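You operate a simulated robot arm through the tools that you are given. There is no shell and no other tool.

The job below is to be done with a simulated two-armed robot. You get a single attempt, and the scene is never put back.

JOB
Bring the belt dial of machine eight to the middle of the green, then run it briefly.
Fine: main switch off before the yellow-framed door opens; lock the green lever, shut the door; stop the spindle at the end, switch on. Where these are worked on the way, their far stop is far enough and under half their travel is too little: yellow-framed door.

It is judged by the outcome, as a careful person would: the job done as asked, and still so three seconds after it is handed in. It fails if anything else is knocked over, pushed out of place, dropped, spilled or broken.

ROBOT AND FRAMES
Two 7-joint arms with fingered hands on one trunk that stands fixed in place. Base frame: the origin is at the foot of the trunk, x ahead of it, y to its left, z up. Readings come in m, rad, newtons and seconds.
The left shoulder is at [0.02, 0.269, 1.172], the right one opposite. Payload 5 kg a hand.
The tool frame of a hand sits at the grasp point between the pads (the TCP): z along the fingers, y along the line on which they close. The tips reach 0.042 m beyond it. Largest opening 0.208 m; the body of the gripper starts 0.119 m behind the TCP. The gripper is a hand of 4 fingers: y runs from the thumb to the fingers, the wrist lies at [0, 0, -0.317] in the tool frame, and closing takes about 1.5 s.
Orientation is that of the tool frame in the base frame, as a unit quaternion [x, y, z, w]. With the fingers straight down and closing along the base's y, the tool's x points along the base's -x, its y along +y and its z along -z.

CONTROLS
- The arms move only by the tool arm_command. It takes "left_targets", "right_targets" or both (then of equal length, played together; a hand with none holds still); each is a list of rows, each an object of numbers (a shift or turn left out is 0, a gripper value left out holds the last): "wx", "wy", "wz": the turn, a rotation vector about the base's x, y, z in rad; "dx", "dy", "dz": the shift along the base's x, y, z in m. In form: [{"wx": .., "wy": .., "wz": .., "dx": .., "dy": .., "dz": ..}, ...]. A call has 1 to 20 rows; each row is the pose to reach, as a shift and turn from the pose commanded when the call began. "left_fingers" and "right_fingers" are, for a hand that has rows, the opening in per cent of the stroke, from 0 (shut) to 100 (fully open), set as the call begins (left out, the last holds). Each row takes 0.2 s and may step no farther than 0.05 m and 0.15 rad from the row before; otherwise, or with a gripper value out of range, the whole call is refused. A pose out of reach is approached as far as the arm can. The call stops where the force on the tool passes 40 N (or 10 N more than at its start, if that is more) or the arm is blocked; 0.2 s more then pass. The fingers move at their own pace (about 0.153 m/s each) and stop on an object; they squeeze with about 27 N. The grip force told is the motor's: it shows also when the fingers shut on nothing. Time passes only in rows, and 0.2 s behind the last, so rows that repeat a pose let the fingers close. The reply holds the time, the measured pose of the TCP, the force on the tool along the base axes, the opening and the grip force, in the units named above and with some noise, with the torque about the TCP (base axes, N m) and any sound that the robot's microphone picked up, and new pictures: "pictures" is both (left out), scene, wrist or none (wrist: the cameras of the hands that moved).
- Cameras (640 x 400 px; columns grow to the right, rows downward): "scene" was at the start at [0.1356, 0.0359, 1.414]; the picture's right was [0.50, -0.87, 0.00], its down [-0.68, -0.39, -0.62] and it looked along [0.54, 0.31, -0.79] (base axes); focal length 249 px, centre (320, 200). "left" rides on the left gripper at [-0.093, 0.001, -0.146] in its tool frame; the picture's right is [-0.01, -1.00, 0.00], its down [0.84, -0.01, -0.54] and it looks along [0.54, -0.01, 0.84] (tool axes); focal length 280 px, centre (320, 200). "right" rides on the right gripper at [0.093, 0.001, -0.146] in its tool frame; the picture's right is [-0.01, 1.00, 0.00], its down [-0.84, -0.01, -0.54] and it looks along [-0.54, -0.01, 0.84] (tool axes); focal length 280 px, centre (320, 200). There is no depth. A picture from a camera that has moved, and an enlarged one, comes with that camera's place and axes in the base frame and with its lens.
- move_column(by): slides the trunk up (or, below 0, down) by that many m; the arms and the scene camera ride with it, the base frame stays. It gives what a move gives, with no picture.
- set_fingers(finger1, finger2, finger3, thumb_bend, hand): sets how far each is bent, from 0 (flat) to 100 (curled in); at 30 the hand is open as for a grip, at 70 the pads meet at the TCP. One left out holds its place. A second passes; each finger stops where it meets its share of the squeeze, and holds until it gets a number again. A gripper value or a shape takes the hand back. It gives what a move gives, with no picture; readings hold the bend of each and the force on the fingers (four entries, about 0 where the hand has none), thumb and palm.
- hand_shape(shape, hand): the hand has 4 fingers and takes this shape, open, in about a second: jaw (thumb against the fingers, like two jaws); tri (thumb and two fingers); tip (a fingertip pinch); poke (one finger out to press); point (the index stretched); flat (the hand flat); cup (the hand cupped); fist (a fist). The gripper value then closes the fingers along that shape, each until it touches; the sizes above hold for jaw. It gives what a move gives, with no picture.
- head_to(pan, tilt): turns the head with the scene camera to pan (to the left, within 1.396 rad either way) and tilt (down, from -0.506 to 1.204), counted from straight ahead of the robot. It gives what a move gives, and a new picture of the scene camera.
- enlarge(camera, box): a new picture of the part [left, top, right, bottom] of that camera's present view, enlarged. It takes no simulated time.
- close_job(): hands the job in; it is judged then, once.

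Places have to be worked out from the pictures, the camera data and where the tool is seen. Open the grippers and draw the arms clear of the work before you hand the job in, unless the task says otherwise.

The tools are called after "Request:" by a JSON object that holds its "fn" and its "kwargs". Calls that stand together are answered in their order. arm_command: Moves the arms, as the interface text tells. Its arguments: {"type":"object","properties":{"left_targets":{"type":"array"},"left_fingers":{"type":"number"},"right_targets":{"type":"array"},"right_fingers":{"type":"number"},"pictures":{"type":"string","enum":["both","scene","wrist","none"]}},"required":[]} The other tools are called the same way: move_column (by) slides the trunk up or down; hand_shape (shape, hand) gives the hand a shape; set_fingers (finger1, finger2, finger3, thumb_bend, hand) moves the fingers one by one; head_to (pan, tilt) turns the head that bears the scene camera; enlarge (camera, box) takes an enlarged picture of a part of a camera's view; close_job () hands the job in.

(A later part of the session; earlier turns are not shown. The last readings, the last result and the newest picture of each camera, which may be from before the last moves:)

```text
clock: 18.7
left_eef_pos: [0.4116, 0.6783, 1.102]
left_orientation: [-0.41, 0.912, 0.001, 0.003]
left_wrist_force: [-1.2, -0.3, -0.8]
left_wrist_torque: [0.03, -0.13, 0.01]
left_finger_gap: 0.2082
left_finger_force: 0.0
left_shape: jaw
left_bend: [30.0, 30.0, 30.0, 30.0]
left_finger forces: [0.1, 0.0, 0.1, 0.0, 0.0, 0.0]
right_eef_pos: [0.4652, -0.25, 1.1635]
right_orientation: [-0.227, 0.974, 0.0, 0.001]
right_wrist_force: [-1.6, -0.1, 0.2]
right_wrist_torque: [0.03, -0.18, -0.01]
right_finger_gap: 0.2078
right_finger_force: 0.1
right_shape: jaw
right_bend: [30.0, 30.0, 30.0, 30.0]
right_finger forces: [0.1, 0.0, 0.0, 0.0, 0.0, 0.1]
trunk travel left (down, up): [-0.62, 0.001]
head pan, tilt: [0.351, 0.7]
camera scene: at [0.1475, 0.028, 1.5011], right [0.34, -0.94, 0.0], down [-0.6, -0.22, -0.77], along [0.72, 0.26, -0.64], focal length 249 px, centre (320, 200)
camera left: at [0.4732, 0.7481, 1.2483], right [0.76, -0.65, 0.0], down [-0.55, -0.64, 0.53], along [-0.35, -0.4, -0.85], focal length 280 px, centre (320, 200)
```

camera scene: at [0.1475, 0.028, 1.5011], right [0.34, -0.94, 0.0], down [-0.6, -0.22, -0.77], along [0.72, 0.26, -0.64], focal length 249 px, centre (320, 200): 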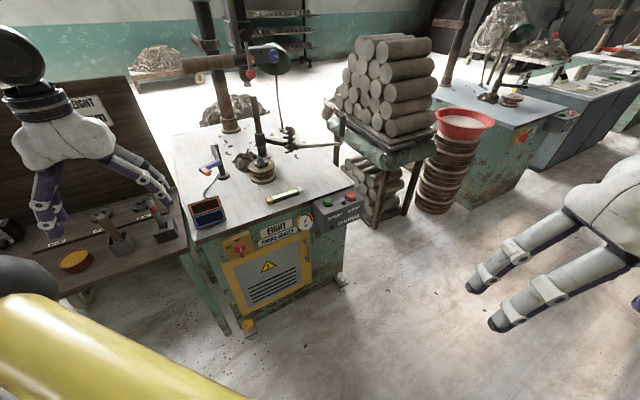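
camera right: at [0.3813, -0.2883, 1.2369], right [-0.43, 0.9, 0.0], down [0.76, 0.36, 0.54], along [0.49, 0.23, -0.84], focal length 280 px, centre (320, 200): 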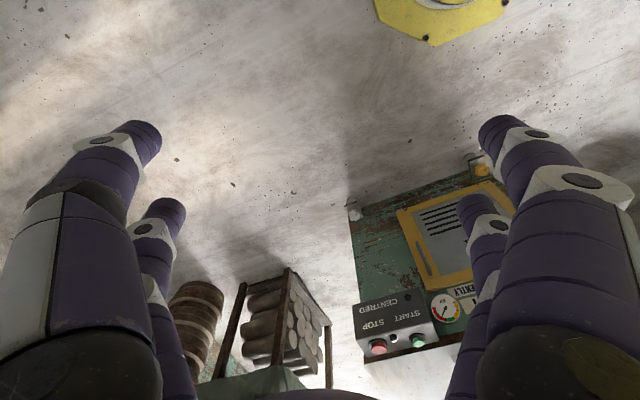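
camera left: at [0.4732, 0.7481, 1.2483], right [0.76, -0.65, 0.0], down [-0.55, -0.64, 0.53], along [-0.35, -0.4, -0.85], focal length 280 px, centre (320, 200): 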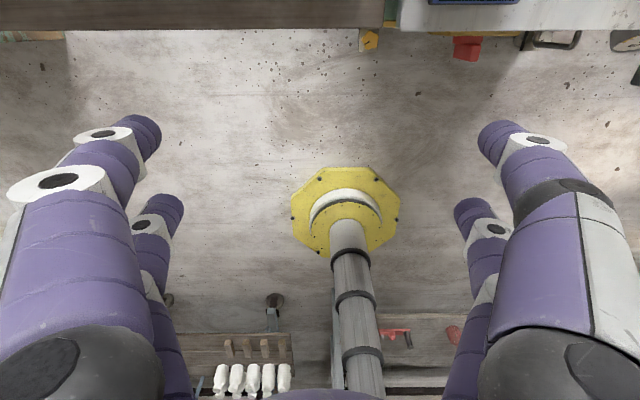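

The left hand is clear. Now I bring the right hand to the front of the switch: fingers pitched 45° down along the machine's inward normal, gap halved, stopping about 15 cm short of the face.

Request:
{"fn": "arm_command", "kwargs": {"right_targets": [{"wx": 0.0287, "wy": -0.0366, "wz": 0.0231, "dx": 0.0092, "dy": 0.0377, "dz": -0.0225}, {"wx": 0.0574, "wy": -0.0732, "wz": 0.0462, "dx": 0.0184, "dy": 0.0754, "dz": -0.045}, {"wx": 0.0861, "wy": -0.1098, "wz": 0.0693, "dx": 0.0276, "dy": 0.1131, "dz": -0.0675}, {"wx": 0.1148, "wy": -0.1464, "wz": 0.0924, "dx": 0.0368, "dy": 0.1508, "dz": -0.09}, {"wx": 0.1435, "wy": -0.183, "wz": 0.1155, "dx": 0.046, "dy": 0.1885, "dz": -0.1125}, {"wx": 0.1722, "wy": -0.2196, "wz": 0.1386, "dx": 0.0552, "dy": 0.2262, "dz": -0.135}, {"wx": 0.2009, "wy": -0.2562, "wz": 0.1617, "dx": 0.0644, "dy": 0.2639, "dz": -0.1575}, {"wx": 0.2296, "wy": -0.2928, "wz": 0.1848, "dx": 0.0736, "dy": 0.3016, "dz": -0.18}, {"wx": 0.2583, "wy": -0.3294, "wz": 0.2079, "dx": 0.0828, "dy": 0.3393, "dz": -0.2025}, {"wx": 0.287, "wy": -0.366, "wz": 0.231, "dx": 0.092, "dy": 0.377, "dz": -0.225}, {"wx": 0.3157, "wy": -0.4026, "wz": 0.2541, "dx": 0.1012, "dy": 0.4147, "dz": -0.2475}, {"wx": 0.3444, "wy": -0.4392, "wz": 0.2772, "dx": 0.1104, "dy": 0.4524, "dz": -0.27}, {"wx": 0.3731, "wy": -0.4758, "wz": 0.3003, "dx": 0.1196, "dy": 0.4901, "dz": -0.2925}, {"wx": 0.4018, "wy": -0.5124, "wz": 0.3234, "dx": 0.1288, "dy": 0.5278, "dz": -0.315}, {"wx": 0.4305, "wy": -0.549, "wz": 0.3465, "dx": 0.138, "dy": 0.5655, "dz": -0.3375}, {"wx": 0.4592, "wy": -0.5856, "wz": 0.3696, "dx": 0.1472, "dy": 0.6032, "dz": -0.36}, {"wx": 0.488, "wy": -0.622, "wz": 0.392, "dx": 0.156, "dy": 0.641, "dz": -0.383}], "right_fingers": 50, "pictures": "both"}}

```text
clock: 22.3
left_eef_pos: [0.4137, 0.6789, 1.1013]
left_orientation: [-0.41, 0.912, 0.001, 0.003]
left_wrist_force: [0.8, 1.1, 0.4]
left_wrist_torque: [-0.1, -0.02, 0.01]
left_finger_gap: 0.208
left_finger_force: 0.0
left_shape: jaw
left_bend: [30.0, 30.0, 30.0, 30.0]
left_finger forces: [0.0, 0.0, 0.0, 0.0, 0.0, 0.0]
right_eef_pos: [0.6255, 0.3897, 0.7775]
right_orientation: [-0.391, 0.837, 0.161, 0.347]
right_wrist_force: [0.5, 0.5, -0.1]
right_wrist_torque: [-0.08, 0.09, 0.03]
right_finger_gap: 0.1045
right_finger_force: 0.0
right_shape: jaw
right_bend: [73.0, 73.0, 73.0, 70.0]
right_finger forces: [0.0, 0.1, 0.0, 0.0, 0.0, 0.0]
trunk travel left (down, up): [-0.62, 0.001]
head pan, tilt: [0.351, 0.7]
camera scene: at [0.149, 0.0283, 1.5007], right [0.34, -0.94, 0.0], down [-0.6, -0.22, -0.76], along [0.72, 0.26, -0.64], focal length 249 px, centre (320, 200)
camera right: at [0.5136, 0.2609, 0.8132], right [-0.76, 0.65, 0.01], down [0.15, 0.16, 0.98], along [0.63, 0.74, -0.22], focal length 280 px, centre (320, 200)
```

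scene: 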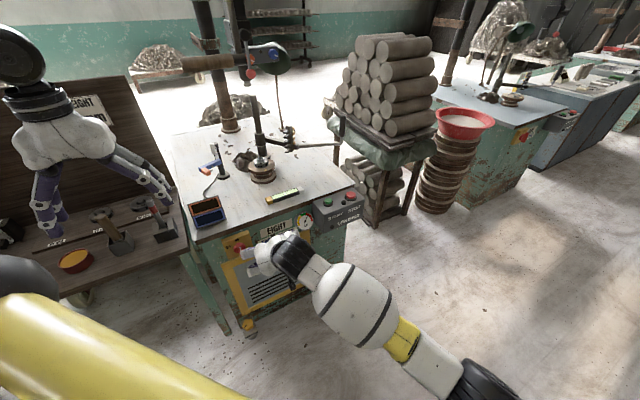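
right: 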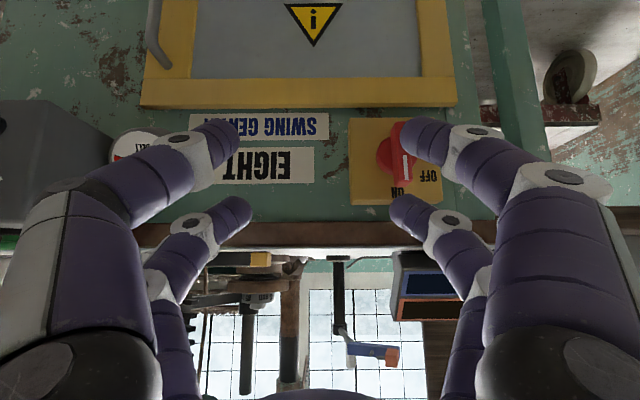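

The right arm reaches the front comfortably and its camera sees the switch (image upside down). I move so the rear right digit will sit just right of the fin's upper half, stopping before the fin's depth to check alignment.

Request:
{"fn": "arm_command", "kwargs": {"right_targets": [{"dx": -0.028, "dy": 0.0235, "dz": -0.0188}, {"dx": -0.056, "dy": 0.047, "dz": -0.0376}, {"dx": -0.0839, "dy": 0.0704, "dz": -0.0565}, {"dx": -0.0678, "dy": 0.0896, "dz": -0.0565}, {"dx": -0.0517, "dy": 0.1087, "dz": -0.0565}], "pictures": "both"}}

Request:
{"fn": "enlarge", "kwargs": {"camera": "right", "box": [160, 40, 480, 240]}}

```text
clock: 23.7
left_eef_pos: [0.4124, 0.6796, 1.1012]
left_orientation: [-0.41, 0.912, 0.001, 0.004]
left_wrist_force: [-0.5, 0.8, -0.3]
left_wrist_torque: [-0.06, -0.05, 0.01]
left_finger_gap: 0.2081
left_finger_force: 0.0
left_shape: jaw
left_bend: [30.0, 30.0, 30.0, 30.0]
left_finger forces: [0.0, 0.0, 0.0, 0.0, 0.0, 0.1]
right_eef_pos: [0.5864, 0.4805, 0.7078]
right_orientation: [-0.388, 0.841, 0.15, 0.345]
right_wrist_force: [-0.8, 0.4, 0.8]
right_wrist_torque: [-0.07, -0.05, -0.09]
right_finger_gap: 0.104
right_finger_force: 0.1
right_shape: jaw
right_bend: [73.0, 73.0, 73.0, 70.0]
right_finger forces: [0.0, 0.0, 0.0, 0.0, 0.0, 0.0]
trunk travel left (down, up): [-0.62, 0.001]
head pan, tilt: [0.351, 0.7]
stopped in row 5 (right hand): the arm was blocked; the commanded pose is now the measured one
camera scene: at [0.1483, 0.0285, 1.5009], right [0.34, -0.94, 0.0], down [-0.6, -0.22, -0.77], along [0.72, 0.26, -0.64], focal length 249 px, centre (320, 200)
camera right: at [0.4738, 0.3543, 0.7453], right [-0.75, 0.66, 0.0], down [0.15, 0.17, 0.97], along [0.65, 0.73, -0.23], focal length 280 px, centre (320, 200)
```

scene: 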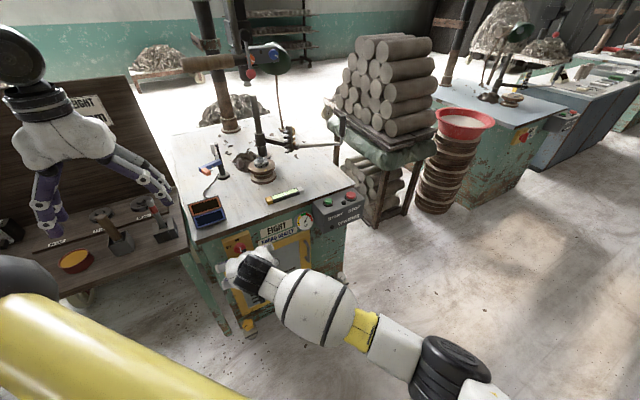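
right: 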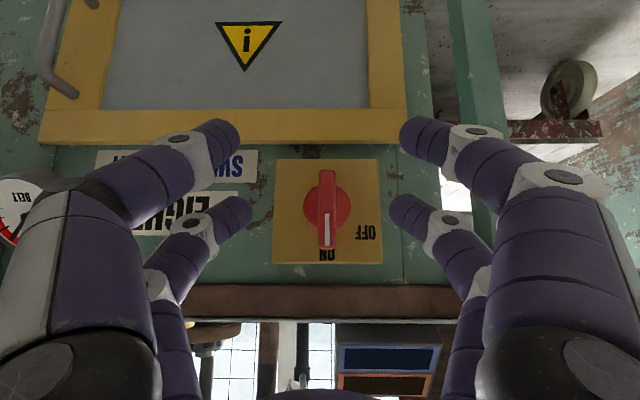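

```text
2.00 times, centred on (320, 140) of right
camera zoom: at [0.4738, 0.3543, 0.7453], right [-0.75, 0.66, 0.0], down [0.15, 0.17, 0.97], along [0.65, 0.73, -0.23], focal length 561 px, centre (320, 320)
```

zoom: 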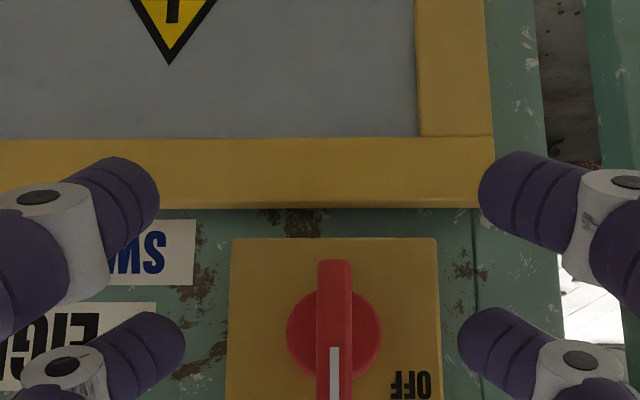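

The hand was blocked lightly around e≈0.14 (arm crossing far left), with no force on the tool. I use the left digit instead, so the hand can stay further right: back off a little and shift right so that the upper-left digit stands to the right of the fin.

Request:
{"fn": "arm_command", "kwargs": {"right_targets": [{"dx": -0.0129, "dy": -0.0153, "dz": 0.013}, {"dx": 0.0101, "dy": -0.0346, "dz": 0.013}, {"dx": 0.0331, "dy": -0.0539, "dz": 0.013}, {"dx": 0.056, "dy": -0.0732, "dz": 0.013}, {"dx": 0.0728, "dy": -0.0611, "dz": 0.013}], "pictures": "wrist"}}

Request:
{"fn": "enlarge", "kwargs": {"camera": "right", "box": [240, 60, 560, 260]}}

```text
clock: 24.9
left_eef_pos: [0.4137, 0.6789, 1.1011]
left_orientation: [-0.41, 0.912, 0.002, 0.003]
left_wrist_force: [0.0, -0.4, -0.6]
left_wrist_torque: [-0.02, -0.02, 0.0]
left_finger_gap: 0.2084
left_finger_force: 0.1
left_shape: jaw
left_bend: [30.0, 30.0, 30.0, 30.0]
left_finger forces: [0.0, 0.0, 0.0, 0.1, 0.1, 0.0]
right_eef_pos: [0.6584, 0.4204, 0.722]
right_orientation: [-0.387, 0.842, 0.151, 0.344]
right_wrist_force: [0.1, 0.5, 0.9]
right_wrist_torque: [-0.01, -0.02, -0.03]
right_finger_gap: 0.104
right_finger_force: 0.0
right_shape: jaw
right_bend: [73.0, 73.0, 73.0, 70.0]
right_finger forces: [0.0, 0.1, 0.1, 0.0, 0.1, 0.0]
trunk travel left (down, up): [-0.62, 0.001]
head pan, tilt: [0.351, 0.7]
camera right: at [0.5465, 0.2936, 0.7596], right [-0.75, 0.66, 0.0], down [0.15, 0.17, 0.97], along [0.64, 0.73, -0.23], focal length 280 px, centre (320, 200)
```

right: 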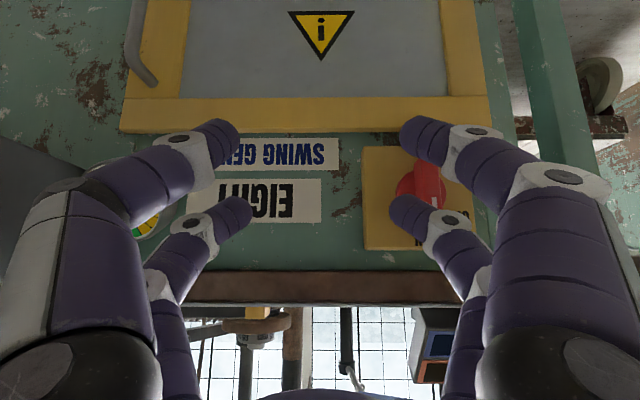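

```text
2.00 times, centred on (400, 160) of right
camera zoom: at [0.5465, 0.2936, 0.7596], right [-0.75, 0.66, 0.0], down [0.15, 0.17, 0.97], along [0.64, 0.73, -0.23], focal length 561 px, centre (160, 280)
```

zoom: 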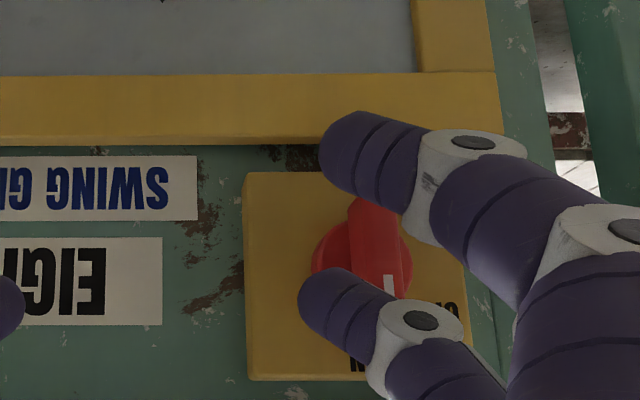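

At half gap the digits hook inwards, so the left digit covers the fin. I'll back off and make a single straight rod instead: curl all fingers except one, and look which one stays out.

Request:
{"fn": "arm_command", "kwargs": {"right_targets": [{"dx": -0.019, "dy": -0.023}, {"dx": 0.0152, "dy": -0.0519}], "pictures": "none"}}

Request:
{"fn": "set_fingers", "kwargs": {"hand": "right", "finger1": 100, "finger2": 30, "finger3": 100, "thumb_bend": 100}}

Request:
{"fn": "enlarge", "kwargs": {"camera": "right", "box": [0, 0, 640, 400]}}

```text
clock: 25.5
left_eef_pos: [0.414, 0.6785, 1.1]
left_orientation: [-0.41, 0.912, 0.002, 0.003]
left_wrist_force: [0.4, -0.4, -0.3]
left_wrist_torque: [0.04, 0.04, 0.0]
left_finger_gap: 0.2079
left_finger_force: 0.1
left_shape: jaw
left_bend: [30.0, 30.0, 30.0, 30.0]
left_finger forces: [0.1, 0.1, 0.1, 0.0, 0.0, 0.0]
right_eef_pos: [0.6722, 0.3714, 0.7201]
right_orientation: [-0.387, 0.841, 0.153, 0.344]
right_wrist_force: [-1.8, 1.3, 1.0]
right_wrist_torque: [-0.03, -0.02, -0.07]
right_finger_gap: 0.1041
right_finger_force: 0.0
right_shape: jaw
right_bend: [73.0, 73.0, 73.0, 70.0]
right_finger forces: [0.0, 0.0, 0.1, 0.0, 0.0, 0.1]
trunk travel left (down, up): [-0.62, 0.001]
head pan, tilt: [0.351, 0.7]
```

```text
clock: 26.5
left_eef_pos: [0.4131, 0.6786, 1.1008]
left_orientation: [-0.41, 0.912, 0.001, 0.003]
left_wrist_force: [0.1, 0.2, 0.1]
left_wrist_torque: [-0.01, 0.0, 0.01]
left_finger_gap: 0.208
left_finger_force: 0.2
left_shape: jaw
left_bend: [30.0, 30.0, 30.0, 30.0]
left_finger forces: [0.0, 0.0, 0.0, 0.1, 0.0, 0.1]
right_eef_pos: [0.6723, 0.3699, 0.7205]
right_orientation: [-0.387, 0.841, 0.152, 0.345]
right_wrist_force: [-0.3, 1.1, -0.1]
right_wrist_torque: [0.03, 0.01, -0.01]
right_finger_gap: 0.0042
right_finger_force: 0.1
right_shape: fingers
right_bend: [100.0, 30.0, 100.0, 93.0]
right_finger forces: [0.1, 0.0, 0.0, 0.0, 0.1, 0.0]
trunk travel left (down, up): [-0.62, 0.001]
head pan, tilt: [0.351, 0.7]
```

```text
1.00 times, centred on (320, 200) of right (not enlarged: the box is as wide or as high as the picture)
camera zoom: at [0.5608, 0.243, 0.7596], right [-0.75, 0.66, 0.0], down [0.15, 0.17, 0.97], along [0.64, 0.73, -0.23], focal length 280 px, centre (320, 200)
```

zoom: 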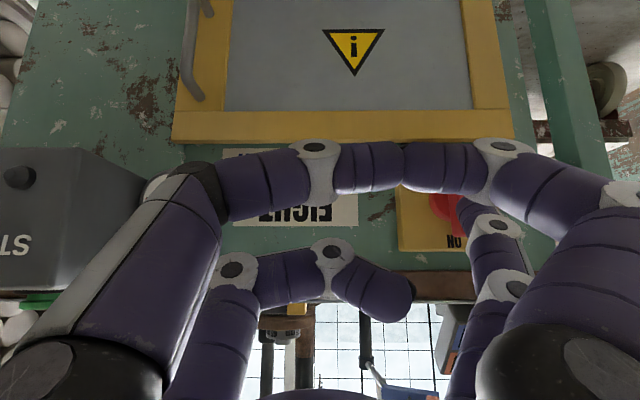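

Finger 2 is now a single straight rod at the upper left, with its tip about 1.8 cm right of the fin and level with its upper half. I move straight in along the face normal so the tip passes beside the fin, then check.

Request:
{"fn": "arm_command", "kwargs": {"right_targets": [{"dx": 0.0177, "dy": 0.0211}, {"dx": 0.0354, "dy": 0.0421}, {"dx": 0.05, "dy": 0.0597}], "pictures": "wrist"}}

Request:
{"fn": "enlarge", "kwargs": {"camera": "right", "box": [360, 120, 560, 260]}}

Request:
{"fn": "enlarge", "kwargs": {"camera": "scene", "box": [190, 200, 330, 300]}}

```text
clock: 27.5
left_eef_pos: [0.4121, 0.6784, 1.1007]
left_orientation: [-0.41, 0.912, 0.002, 0.004]
left_wrist_force: [-1.2, 0.1, -1.0]
left_wrist_torque: [-0.1, -0.03, 0.01]
left_finger_gap: 0.2081
left_finger_force: 0.1
left_shape: jaw
left_bend: [30.0, 30.0, 30.0, 30.0]
left_finger forces: [0.0, 0.1, 0.1, 0.0, 0.0, 0.1]
right_eef_pos: [0.7407, 0.3995, 0.6986]
right_orientation: [-0.383, 0.847, 0.136, 0.341]
right_wrist_force: [-0.1, 0.9, -0.1]
right_wrist_torque: [-0.1, -0.05, -0.06]
right_finger_gap: 0.0042
right_finger_force: 0.1
right_shape: fingers
right_bend: [100.0, 30.0, 100.0, 93.0]
right_finger forces: [0.0, 0.0, 0.0, 0.0, 0.0, 0.1]
trunk travel left (down, up): [-0.62, 0.001]
head pan, tilt: [0.351, 0.7]
stopped in row 3 (right hand): the arm was blocked; the commanded pose is now the measured one
camera right: at [0.6245, 0.2771, 0.7415], right [-0.74, 0.68, -0.02], down [0.15, 0.2, 0.97], along [0.66, 0.71, -0.25], focal length 280 px, centre (320, 200)
```

right: 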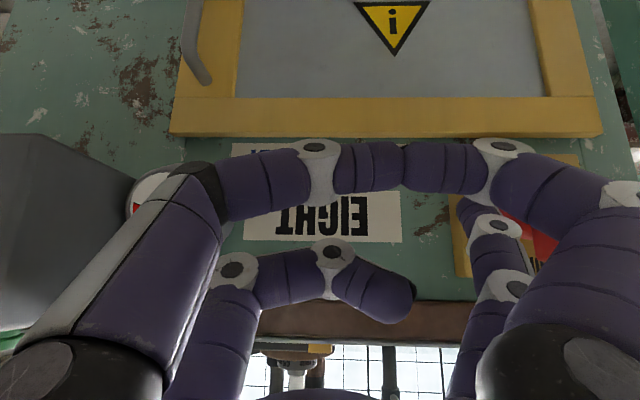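

```text
2.86 times, centred on (460, 190) of right
camera zoom: at [0.6245, 0.2771, 0.7415], right [-0.74, 0.68, -0.02], down [0.15, 0.2, 0.97], along [0.66, 0.71, -0.25], focal length 801 px, centre (-80, 229)
```

zoom: 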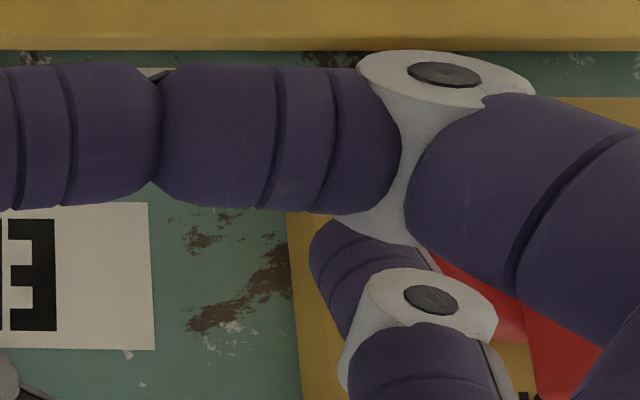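

```text
4.00 times, centred on (260, 250) of scene
camera zoom: at [0.1486, 0.0285, 1.5008], right [0.34, -0.94, 0.0], down [-0.6, -0.22, -0.77], along [0.72, 0.26, -0.64], focal length 997 px, centre (560, 0)
```

zoom: 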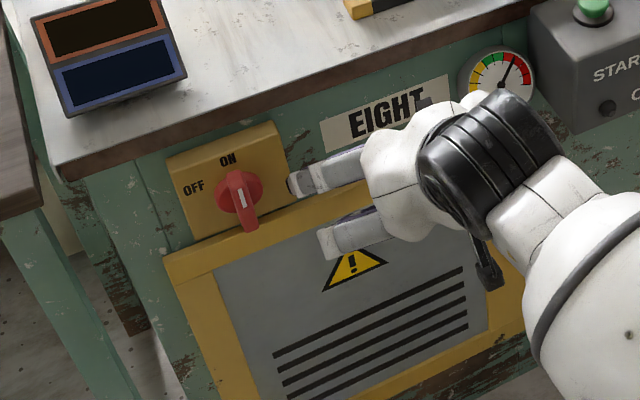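

The hand was again stopped with hardly any force on it, displaced a little right and down, so some other part of the arm may be touching something. I look down at the right arm with the head camera.

Request:
{"fn": "head_to", "kwargs": {"pan": 0.0, "tilt": 1.1}}

```text
clock: 28.4
left_eef_pos: [0.4137, 0.679, 1.1023]
left_orientation: [-0.409, 0.912, 0.001, 0.004]
left_wrist_force: [1.0, -0.6, 0.2]
left_wrist_torque: [-0.01, 0.02, 0.04]
left_finger_gap: 0.2077
left_finger_force: 0.1
left_shape: jaw
left_bend: [30.0, 30.0, 30.0, 30.0]
left_finger forces: [0.0, 0.1, 0.0, 0.0, 0.0, 0.0]
right_eef_pos: [0.7384, 0.401, 0.6999]
right_orientation: [-0.384, 0.847, 0.137, 0.34]
right_wrist_force: [0.7, -0.4, -0.1]
right_wrist_torque: [0.01, 0.01, 0.0]
right_finger_gap: 0.0042
right_finger_force: 0.0
right_shape: fingers
right_bend: [100.0, 30.0, 100.0, 93.0]
right_finger forces: [0.0, 0.0, 0.1, 0.1, 0.1, 0.0]
trunk travel left (down, up): [-0.62, 0.001]
head pan, tilt: [0.0, 1.1]
camera scene: at [0.1326, -0.0013, 1.4708], right [0.0, -1.0, 0.0], down [-0.89, 0.0, -0.45], along [0.45, 0.0, -0.89], focal length 249 px, centre (320, 200)
```

scene: 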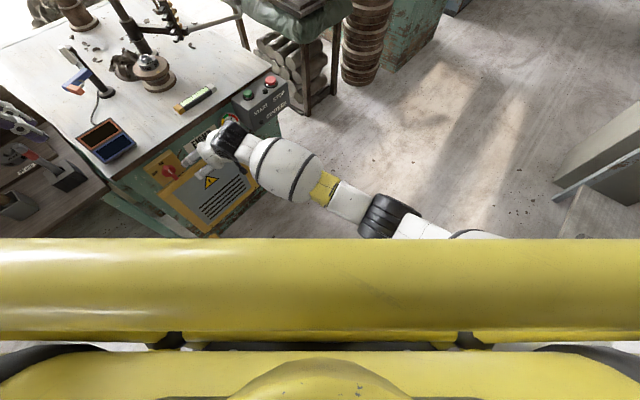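

I look further to the right to see how the right upper arm lies against the yellow bar in front of the chest.

Request:
{"fn": "head_to", "kwargs": {"pan": -0.5, "tilt": 1.15}}

Request:
{"fn": "head_to", "kwargs": {"pan": -1.1, "tilt": 0.9}}

```text
clock: 29.3
left_eef_pos: [0.4148, 0.6796, 1.1014]
left_orientation: [-0.41, 0.912, 0.001, 0.003]
left_wrist_force: [0.0, 0.7, 0.0]
left_wrist_torque: [0.0, 0.0, -0.01]
left_finger_gap: 0.208
left_finger_force: 0.1
left_shape: jaw
left_bend: [30.0, 30.0, 30.0, 30.0]
left_finger forces: [0.1, 0.0, 0.0, 0.0, 0.2, 0.0]
right_eef_pos: [0.7396, 0.4007, 0.6991]
right_orientation: [-0.383, 0.848, 0.136, 0.34]
right_wrist_force: [0.3, 0.0, -0.5]
right_wrist_torque: [-0.01, 0.02, 0.0]
right_finger_gap: 0.0042
right_finger_force: 0.1
right_shape: fingers
right_bend: [100.0, 30.0, 100.0, 93.0]
right_finger forces: [0.0, 0.0, 0.1, 0.0, 0.0, 0.0]
trunk travel left (down, up): [-0.62, 0.001]
head pan, tilt: [-0.499, 1.15]
camera scene: at [0.1216, -0.0299, 1.4677], right [-0.48, -0.88, 0.0], down [-0.8, 0.44, -0.41], along [0.36, -0.2, -0.91], focal length 249 px, centre (320, 200)
```

scene: 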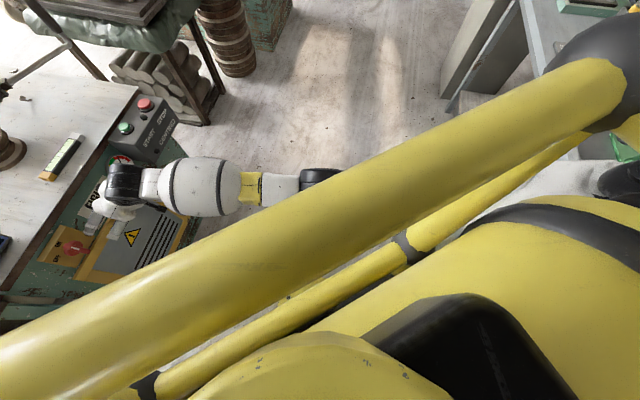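

```text
clock: 30.3
left_eef_pos: [0.4133, 0.6789, 1.1025]
left_orientation: [-0.41, 0.912, 0.001, 0.003]
left_wrist_force: [-0.2, -0.2, 0.3]
left_wrist_torque: [-0.05, -0.01, 0.02]
left_finger_gap: 0.2081
left_finger_force: 0.1
left_shape: jaw
left_bend: [30.0, 30.0, 30.0, 30.0]
left_finger forces: [0.1, 0.0, 0.1, 0.0, 0.0, 0.0]
right_eef_pos: [0.7393, 0.4004, 0.6977]
right_orientation: [-0.383, 0.848, 0.136, 0.34]
right_wrist_force: [-0.4, -0.7, 0.0]
right_wrist_torque: [0.02, -0.02, -0.02]
right_finger_gap: 0.0041
right_finger_force: 0.0
right_shape: fingers
right_bend: [100.0, 30.0, 100.0, 93.0]
right_finger forces: [0.0, 0.0, 0.0, 0.0, 0.1, 0.0]
trunk travel left (down, up): [-0.62, 0.001]
head pan, tilt: [-1.1, 0.901]
camera scene: at [0.1036, -0.0686, 1.4846], right [-0.89, -0.45, 0.0], down [-0.36, 0.7, -0.62], along [0.28, -0.55, -0.78], focal length 249 px, centre (320, 200)
```

scene: 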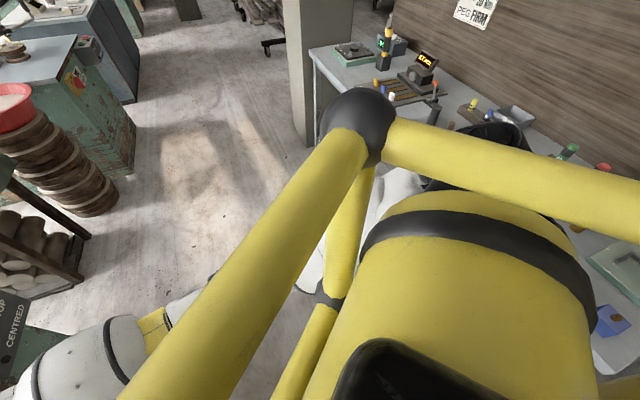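

The robot has a yellow cage around its chest and the right upper arm passes just under the front bar, which is likely what stops it. A flatter hand keeps the arm lower, so I retreat a little and pitch the fingers up to about 15° below level.

Request:
{"fn": "arm_command", "kwargs": {"right_targets": [{"wx": 0.0, "wy": 0.0, "wz": 0.0, "dx": -0.022, "dy": -0.018, "dz": 0.001}, {"wx": 0.1, "wy": -0.08, "wz": 0.016, "dx": -0.035, "dy": -0.0184, "dz": 0.003}, {"wx": 0.2, "wy": -0.156, "wz": 0.031, "dx": -0.0465, "dy": -0.0184, "dz": 0.003}, {"wx": 0.3, "wy": -0.234, "wz": 0.046, "dx": -0.0465, "dy": -0.0184, "dz": 0.003}, {"wx": 0.38, "wy": -0.296, "wz": 0.059, "dx": -0.0465, "dy": -0.0184, "dz": 0.003}, {"wx": 0.44, "wy": -0.343, "wz": 0.068, "dx": -0.0465, "dy": -0.0184, "dz": 0.003}], "pictures": "wrist"}}

Request:
{"fn": "head_to", "kwargs": {"pan": 0.45, "tilt": 0.75}}

Request:
{"fn": "enlarge", "kwargs": {"camera": "scene", "box": [190, 180, 390, 320]}}

```text
clock: 31.7
left_eef_pos: [0.4134, 0.6795, 1.1016]
left_orientation: [-0.41, 0.912, 0.002, 0.004]
left_wrist_force: [0.0, -0.2, -0.2]
left_wrist_torque: [0.0, -0.01, 0.01]
left_finger_gap: 0.2079
left_finger_force: 0.2
left_shape: jaw
left_bend: [30.0, 30.0, 30.0, 30.0]
left_finger forces: [0.0, 0.0, 0.0, 0.0, 0.1, 0.0]
right_eef_pos: [0.6972, 0.3927, 0.7099]
right_orientation: [-0.378, 0.811, 0.178, 0.41]
right_wrist_force: [-0.1, -0.2, 0.5]
right_wrist_torque: [0.02, 0.01, -0.01]
right_finger_gap: 0.0044
right_finger_force: 0.1
right_shape: fingers
right_bend: [100.0, 30.0, 100.0, 93.0]
right_finger forces: [0.1, 0.0, 0.0, 0.0, 0.0, 0.0]
right hand out of reach, approached as far as the arm can: row 3, 4, 5, 6
trunk travel left (down, up): [-0.62, 0.001]
head pan, tilt: [-1.1, 0.901]
camera right: at [0.581, 0.2631, 0.722], right [-0.75, 0.66, -0.01], down [0.04, 0.06, 1.0], along [0.66, 0.75, -0.07], focal length 280 px, centre (320, 200)
```

right: 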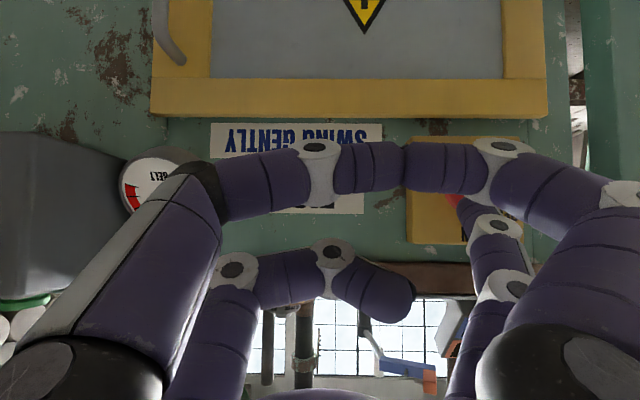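

```text
clock: 33.4
left_eef_pos: [0.4134, 0.6784, 1.1016]
left_orientation: [-0.409, 0.912, 0.001, 0.002]
left_wrist_force: [-0.5, -1.0, 0.0]
left_wrist_torque: [-0.02, -0.01, 0.01]
left_finger_gap: 0.2082
left_finger_force: 0.0
left_shape: jaw
left_bend: [30.0, 30.0, 30.0, 30.0]
left_finger forces: [0.1, 0.0, 0.0, 0.1, 0.0, 0.1]
right_eef_pos: [0.697, 0.3932, 0.7114]
right_orientation: [-0.377, 0.811, 0.177, 0.411]
right_wrist_force: [-0.5, -0.3, 0.6]
right_wrist_torque: [-0.03, 0.02, 0.03]
right_finger_gap: 0.0041
right_finger_force: 0.2
right_shape: fingers
right_bend: [100.0, 30.0, 100.0, 93.0]
right_finger forces: [0.1, 0.1, 0.1, 0.0, 0.0, 0.0]
trunk travel left (down, up): [-0.62, 0.001]
head pan, tilt: [0.45, 0.75]
camera scene: at [0.1439, 0.0346, 1.4965], right [0.43, -0.9, 0.0], down [-0.61, -0.3, -0.73], along [0.66, 0.32, -0.68], focal length 249 px, centre (320, 200)
```

scene: 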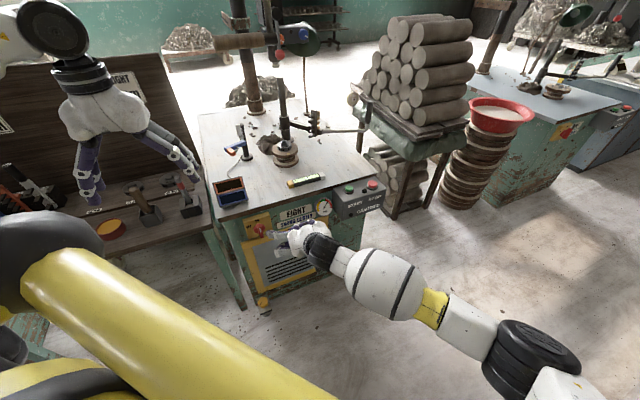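

```text
2.86 times, centred on (290, 250) of scene
camera zoom: at [0.1439, 0.0346, 1.4965], right [0.43, -0.9, 0.0], down [-0.61, -0.3, -0.73], along [0.66, 0.32, -0.68], focal length 712 px, centre (406, 57)
```

zoom: 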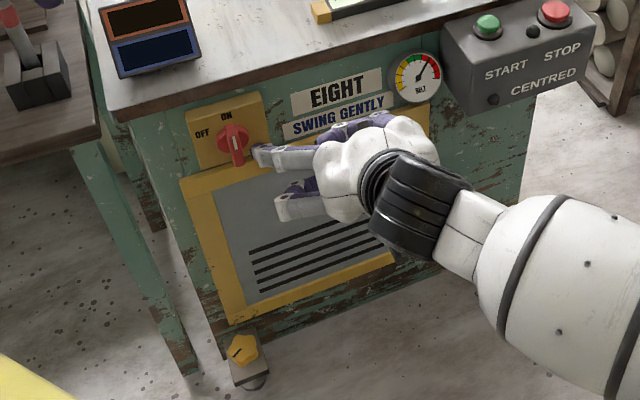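

The flattest reachable pitch is about 37° below level. The rod's tip is just right of the fin and still in front of it; I ease forward in small steps along the normal.

Request:
{"fn": "arm_command", "kwargs": {"right_targets": [{"dx": 0.0077, "dy": 0.0092, "dz": 0.002}, {"dx": 0.0154, "dy": 0.0184, "dz": 0.004}, {"dx": 0.0231, "dy": 0.0276, "dz": 0.006}, {"dx": 0.0309, "dy": 0.0368, "dz": 0.007}], "pictures": "scene"}}

Request:
{"fn": "enlarge", "kwargs": {"camera": "scene", "box": [220, 190, 320, 270]}}

```text
clock: 34.4
left_eef_pos: [0.414, 0.6794, 1.1001]
left_orientation: [-0.41, 0.912, 0.001, 0.004]
left_wrist_force: [0.7, 0.5, 0.0]
left_wrist_torque: [-0.03, -0.01, 0.02]
left_finger_gap: 0.2081
left_finger_force: 0.1
left_shape: jaw
left_bend: [30.0, 30.0, 30.0, 30.0]
left_finger forces: [0.0, 0.0, 0.0, 0.0, 0.0, 0.0]
right_eef_pos: [0.7291, 0.4338, 0.7177]
right_orientation: [-0.377, 0.812, 0.176, 0.41]
right_wrist_force: [-0.8, -0.8, -0.7]
right_wrist_torque: [0.07, 0.01, 0.07]
right_finger_gap: 0.0041
right_finger_force: 0.1
right_shape: fingers
right_bend: [100.0, 30.0, 100.0, 93.0]
right_finger forces: [0.0, 0.0, 0.0, 0.0, 0.0, 0.0]
trunk travel left (down, up): [-0.62, 0.001]
head pan, tilt: [0.45, 0.75]
camera scene: at [0.1437, 0.035, 1.4965], right [0.44, -0.9, 0.0], down [-0.61, -0.3, -0.73], along [0.66, 0.32, -0.68], focal length 249 px, centre (320, 200)
```

scene: 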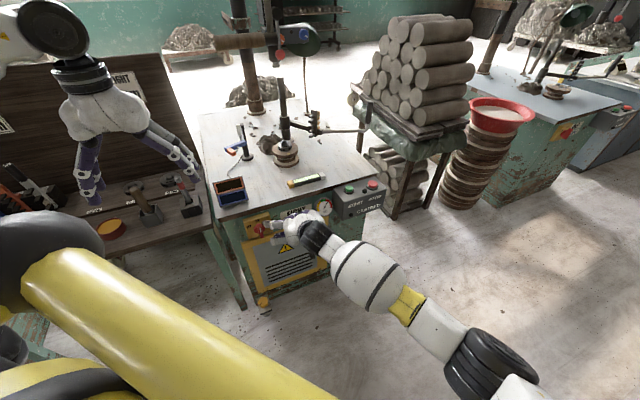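

```text
5.00 times, centred on (270, 230) of scene
camera zoom: at [0.1437, 0.035, 1.4965], right [0.44, -0.9, 0.0], down [-0.61, -0.3, -0.73], along [0.66, 0.32, -0.68], focal length 1247 px, centre (570, 50)
```

zoom: 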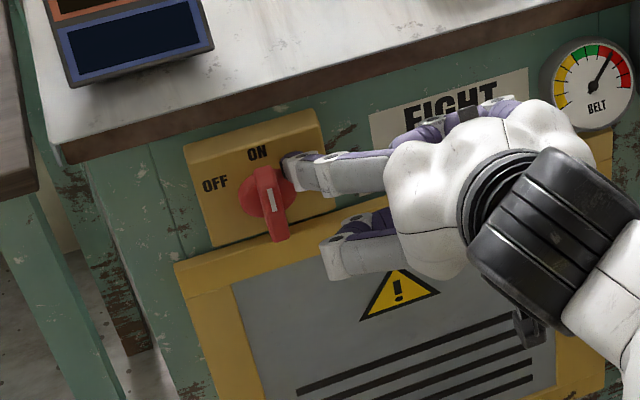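

The fingertip is now beside the fin's upper right, at fin depth. I push left along the face in small steps.

Request:
{"fn": "arm_command", "kwargs": {"right_targets": [{"dx": -0.0092, "dy": 0.0077}, {"dx": -0.0184, "dy": 0.0154}, {"dx": -0.0276, "dy": 0.0231}, {"dx": -0.0368, "dy": 0.0309}, {"dx": -0.046, "dy": 0.0386}], "pictures": "scene"}}

Request:
{"fn": "enlarge", "kwargs": {"camera": "scene", "box": [220, 190, 320, 270]}}

```text
clock: 35.5
left_eef_pos: [0.4132, 0.6799, 1.1014]
left_orientation: [-0.41, 0.912, 0.002, 0.003]
left_wrist_force: [-0.1, 0.2, 0.2]
left_wrist_torque: [-0.04, 0.0, -0.05]
left_finger_gap: 0.208
left_finger_force: 0.1
left_shape: jaw
left_bend: [30.0, 30.0, 30.0, 30.0]
left_finger forces: [0.0, 0.1, 0.0, 0.1, 0.0, 0.1]
right_eef_pos: [0.6819, 0.4709, 0.7168]
right_orientation: [-0.377, 0.811, 0.177, 0.411]
right_wrist_force: [-0.4, 0.8, 0.4]
right_wrist_torque: [0.02, -0.02, -0.04]
right_finger_gap: 0.004
right_finger_force: 0.0
right_shape: fingers
right_bend: [100.0, 30.0, 100.0, 93.0]
right_finger forces: [0.0, 0.0, 0.0, 0.1, 0.0, 0.0]
trunk travel left (down, up): [-0.62, 0.001]
head pan, tilt: [0.45, 0.75]
camera scene: at [0.1436, 0.0353, 1.4965], right [0.44, -0.9, 0.0], down [-0.61, -0.3, -0.73], along [0.66, 0.32, -0.68], focal length 249 px, centre (320, 200)
```

scene: 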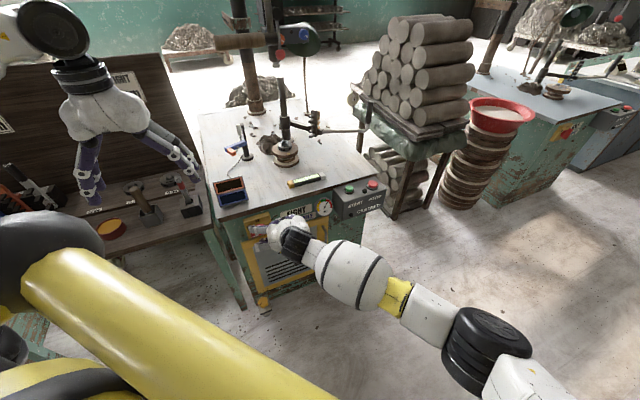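

```text
5.00 times, centred on (270, 230) of scene
camera zoom: at [0.1436, 0.0353, 1.4965], right [0.44, -0.9, 0.0], down [-0.61, -0.3, -0.73], along [0.66, 0.32, -0.68], focal length 1247 px, centre (570, 50)
```

zoom: 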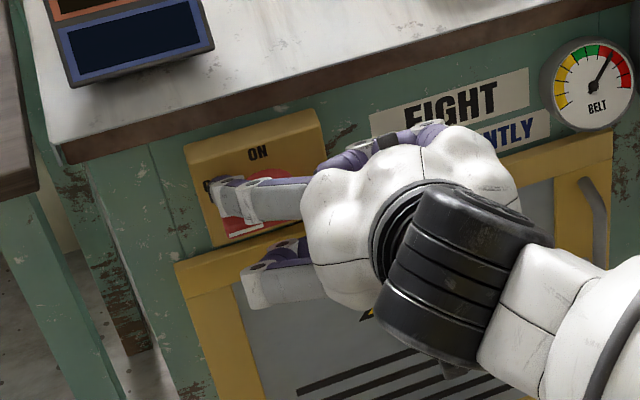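

The hand moved left freely with little force. I withdraw the finger outward and right to see where the fin now points.

Request:
{"fn": "arm_command", "kwargs": {"right_targets": [{"dx": -0.0129, "dy": -0.0153}, {"dx": -0.032, "dy": -0.0383}, {"dx": -0.0, "dy": -0.065}, {"dx": 0.035, "dy": -0.095}], "pictures": "none"}}

Request:
{"fn": "enlarge", "kwargs": {"camera": "scene", "box": [220, 190, 320, 270]}}

```text
clock: 36.5
left_eef_pos: [0.4146, 0.6786, 1.1008]
left_orientation: [-0.41, 0.912, 0.002, 0.003]
left_wrist_force: [0.5, -0.8, 0.9]
left_wrist_torque: [0.08, 0.06, 0.02]
left_finger_gap: 0.2079
left_finger_force: 0.0
left_shape: jaw
left_bend: [30.0, 30.0, 30.0, 30.0]
left_finger forces: [0.0, 0.1, 0.0, 0.1, 0.0, 0.1]
right_eef_pos: [0.717, 0.3741, 0.7186]
right_orientation: [-0.378, 0.811, 0.178, 0.41]
right_wrist_force: [-1.5, 0.4, 0.5]
right_wrist_torque: [-0.13, 0.06, -0.06]
right_finger_gap: 0.0043
right_finger_force: 0.1
right_shape: fingers
right_bend: [100.0, 30.0, 100.0, 93.0]
right_finger forces: [0.0, 0.1, 0.1, 0.0, 0.0, 0.0]
trunk travel left (down, up): [-0.62, 0.001]
head pan, tilt: [0.45, 0.75]
```

```text
5.00 times, centred on (270, 230) of scene
camera zoom: at [0.1443, 0.0342, 1.4964], right [0.44, -0.9, 0.0], down [-0.61, -0.3, -0.73], along [0.66, 0.32, -0.68], focal length 1247 px, centre (570, 50)
```

zoom: 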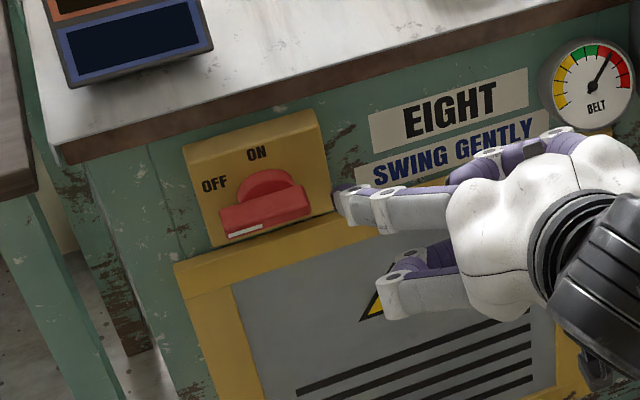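

The fin now lies level with its mark at OFF — the main switch is off. Next the door: I zoom on the handle from both cameras to locate it.

Request:
{"fn": "enlarge", "kwargs": {"camera": "scene", "box": [290, 190, 410, 290]}}

Request:
{"fn": "enlarge", "kwargs": {"camera": "right", "box": [0, 0, 640, 400]}}

```text
4.00 times, centred on (350, 240) of scene
camera zoom: at [0.1443, 0.0342, 1.4964], right [0.44, -0.9, 0.0], down [-0.61, -0.3, -0.73], along [0.66, 0.32, -0.68], focal length 997 px, centre (200, 40)
```

zoom: 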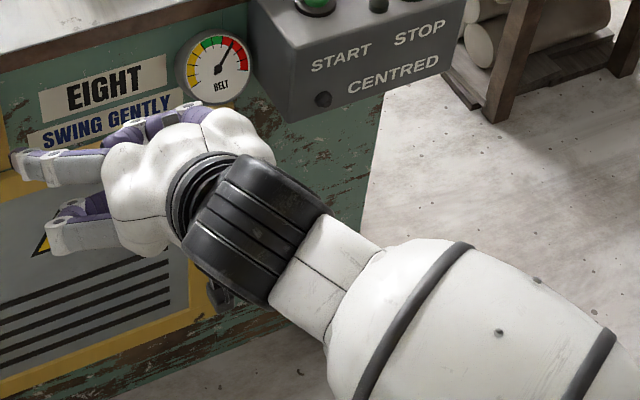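

```text
1.00 times, centred on (320, 200) of right (not enlarged: the box is as wide or as high as the picture)
camera zoom: at [0.6016, 0.2438, 0.7303], right [-0.75, 0.66, -0.01], down [0.04, 0.06, 1.0], along [0.66, 0.75, -0.07], focal length 280 px, centre (320, 200)
```

zoom: 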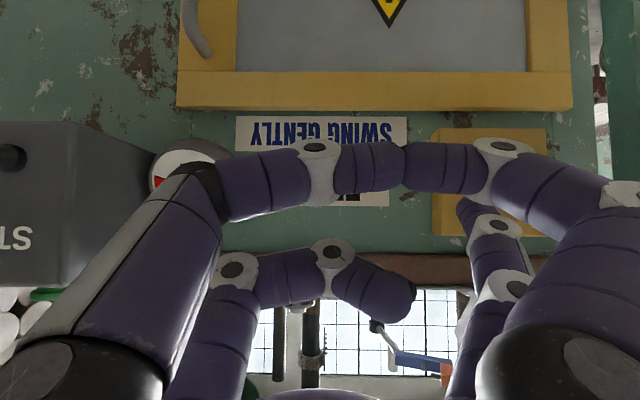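

I'll lower the trunk about 0.2 m so the right hand stands at handle height; first I back the right hand away from the face and raise the left hand to keep it above the tables.

Request:
{"fn": "arm_command", "kwargs": {"right_targets": [{"dx": -0.0257, "dy": -0.0306}, {"dx": -0.0514, "dy": -0.0613}, {"dx": -0.0514, "dy": -0.0613}], "left_targets": [{"dz": 0.035}, {"dz": 0.07}, {"dz": 0.1}], "pictures": "none"}}

Request:
{"fn": "hand_shape", "kwargs": {"hand": "right", "shape": "jaw"}}

Request:
{"fn": "move_column", "kwargs": {"by": -0.2}}

Request:
{"fn": "enlarge", "kwargs": {"camera": "right", "box": [0, 0, 640, 400]}}

Request:
{"fn": "enlarge", "kwargs": {"camera": "scene", "box": [180, 120, 440, 300]}}

```text
clock: 37.4
left_eef_pos: [0.4146, 0.6761, 1.2031]
left_orientation: [-0.408, 0.913, 0.002, 0.004]
left_wrist_force: [-0.4, -0.7, 1.4]
left_wrist_torque: [0.31, 0.0, -0.03]
left_finger_gap: 0.2079
left_finger_force: 0.1
left_shape: jaw
left_bend: [30.0, 30.0, 30.0, 30.0]
left_finger forces: [0.2, 0.0, 0.1, 0.0, 0.1, 0.0]
right_eef_pos: [0.6632, 0.3066, 0.7137]
right_orientation: [-0.377, 0.815, 0.176, 0.404]
right_wrist_force: [-5.0, -4.8, -8.1]
right_wrist_torque: [0.98, -1.01, -0.07]
right_finger_gap: 0.0041
right_finger_force: 0.1
right_shape: fingers
right_bend: [100.0, 30.0, 100.0, 93.0]
right_finger forces: [0.0, 0.0, 0.0, 0.1, 0.0, 0.0]
trunk travel left (down, up): [-0.62, 0.001]
head pan, tilt: [0.45, 0.75]
```

```text
clock: 38.2
left_eef_pos: [0.4128, 0.6792, 1.2015]
left_orientation: [-0.41, 0.912, 0.002, 0.003]
left_wrist_force: [0.2, 0.5, 0.1]
left_wrist_torque: [-0.08, 0.0, 0.02]
left_finger_gap: 0.2079
left_finger_force: 0.2
left_shape: jaw
left_bend: [30.0, 30.0, 30.0, 30.0]
left_finger forces: [0.0, 0.1, 0.0, 0.1, 0.1, 0.0]
right_eef_pos: [0.6654, 0.3121, 0.718]
right_orientation: [-0.378, 0.814, 0.175, 0.405]
right_wrist_force: [-0.4, 0.5, -0.2]
right_wrist_torque: [-0.02, -0.03, -0.04]
right_finger_gap: 0.2078
right_finger_force: 0.1
right_shape: jaw
right_bend: [30.0, 30.0, 30.0, 30.0]
right_finger forces: [0.1, 0.0, 0.0, 0.0, 0.0, 0.0]
trunk travel left (down, up): [-0.62, 0.001]
head pan, tilt: [0.45, 0.75]
```

```text
clock: 40.4
left_eef_pos: [0.4132, 0.6787, 1.0019]
left_orientation: [-0.41, 0.912, 0.002, 0.003]
left_wrist_force: [-0.6, 0.4, 0.3]
left_wrist_torque: [-0.01, 0.0, 0.01]
left_finger_gap: 0.2079
left_finger_force: 0.0
left_shape: jaw
left_bend: [30.0, 30.0, 30.0, 30.0]
left_finger forces: [0.1, 0.1, 0.0, 0.0, 0.1, 0.0]
right_eef_pos: [0.6654, 0.3136, 0.5185]
right_orientation: [-0.378, 0.814, 0.175, 0.406]
right_wrist_force: [-0.7, -0.1, 1.0]
right_wrist_torque: [-0.05, 0.01, 0.02]
right_finger_gap: 0.208
right_finger_force: 0.0
right_shape: jaw
right_bend: [30.0, 30.0, 30.0, 30.0]
right_finger forces: [0.1, 0.0, 0.0, 0.0, 0.0, 0.0]
trunk travel left (down, up): [-0.42, 0.201]
head pan, tilt: [0.45, 0.75]
```

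```text
1.00 times, centred on (320, 200) of right (not enlarged: the box is as wide or as high as the picture)
camera zoom: at [0.5511, 0.1835, 0.532], right [-0.75, 0.66, -0.01], down [0.05, 0.07, 1.0], along [0.66, 0.75, -0.09], focal length 280 px, centre (320, 200)
```

zoom: 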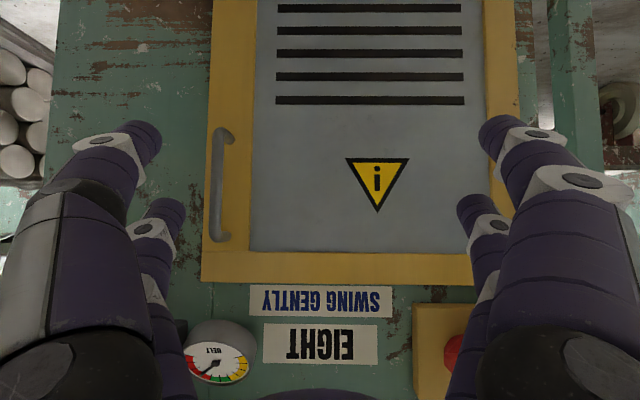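

```text
2.22 times, centred on (310, 210) of scene
camera zoom: at [0.1528, 0.0346, 1.2953], right [0.44, -0.9, 0.0], down [-0.61, -0.3, -0.73], along [0.66, 0.32, -0.68], focal length 554 px, centre (342, 178)
```

zoom: 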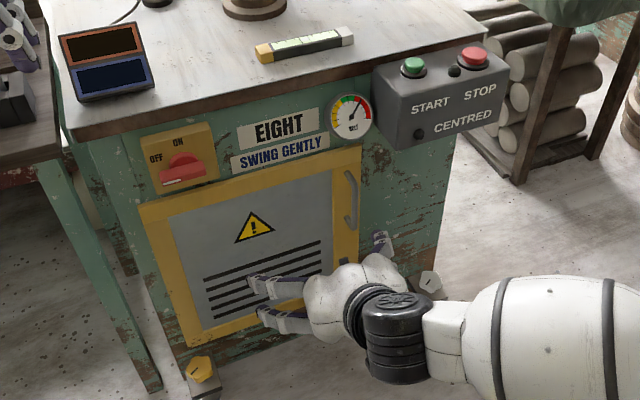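

The handle is a vertical bar near [0.875, 0.357], z 0.42–0.55. I shift the right hand in front of it with the jaw about 60 % open, still well short of the door.

Request:
{"fn": "arm_command", "kwargs": {"right_targets": [{"dx": 0.0308, "dy": -0.0154, "dz": -0.0046}, {"dx": 0.0616, "dy": -0.0308, "dz": -0.0092}, {"dx": 0.0924, "dy": -0.0462, "dz": -0.0138}, {"dx": 0.1232, "dy": -0.0617, "dz": -0.0185}, {"dx": 0.1232, "dy": -0.0617, "dz": -0.0185}], "right_fingers": 60, "pictures": "both"}}

```text
clock: 41.6
left_eef_pos: [0.4138, 0.6787, 1.0015]
left_orientation: [-0.41, 0.912, 0.001, 0.003]
left_wrist_force: [0.5, -0.1, -0.3]
left_wrist_torque: [0.04, -0.02, 0.03]
left_finger_gap: 0.2082
left_finger_force: 0.0
left_shape: jaw
left_bend: [30.0, 30.0, 30.0, 30.0]
left_finger forces: [0.0, 0.0, 0.1, 0.0, 0.0, 0.1]
right_eef_pos: [0.7889, 0.2547, 0.4972]
right_orientation: [-0.378, 0.813, 0.176, 0.405]
right_wrist_force: [0.3, 0.8, -0.2]
right_wrist_torque: [0.0, -0.03, -0.04]
right_finger_gap: 0.125
right_finger_force: 0.1
right_shape: jaw
right_bend: [32.0, 32.0, 32.0, 70.0]
right_finger forces: [0.0, 0.0, 0.0, 0.1, 0.1, 0.0]
trunk travel left (down, up): [-0.42, 0.201]
head pan, tilt: [0.45, 0.75]
camera scene: at [0.1531, 0.0344, 1.2951], right [0.44, -0.9, 0.0], down [-0.61, -0.3, -0.73], along [0.66, 0.32, -0.68], focal length 249 px, centre (320, 200)
camera right: at [0.6752, 0.124, 0.511], right [-0.75, 0.66, -0.01], down [0.05, 0.07, 1.0], along [0.66, 0.75, -0.09], focal length 280 px, centre (320, 200)
```

scene: 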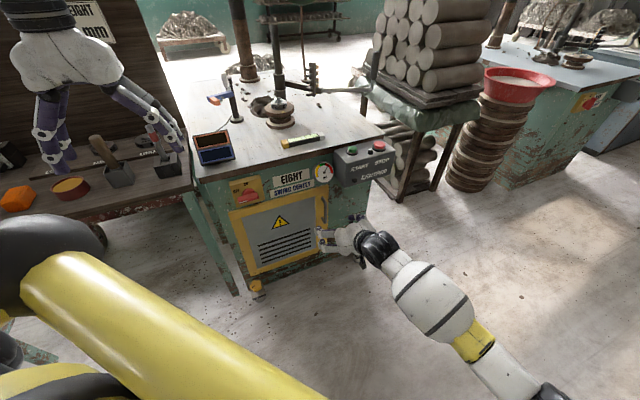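
right: 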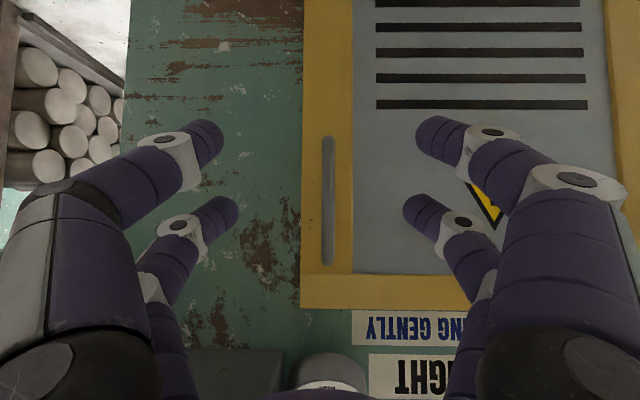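

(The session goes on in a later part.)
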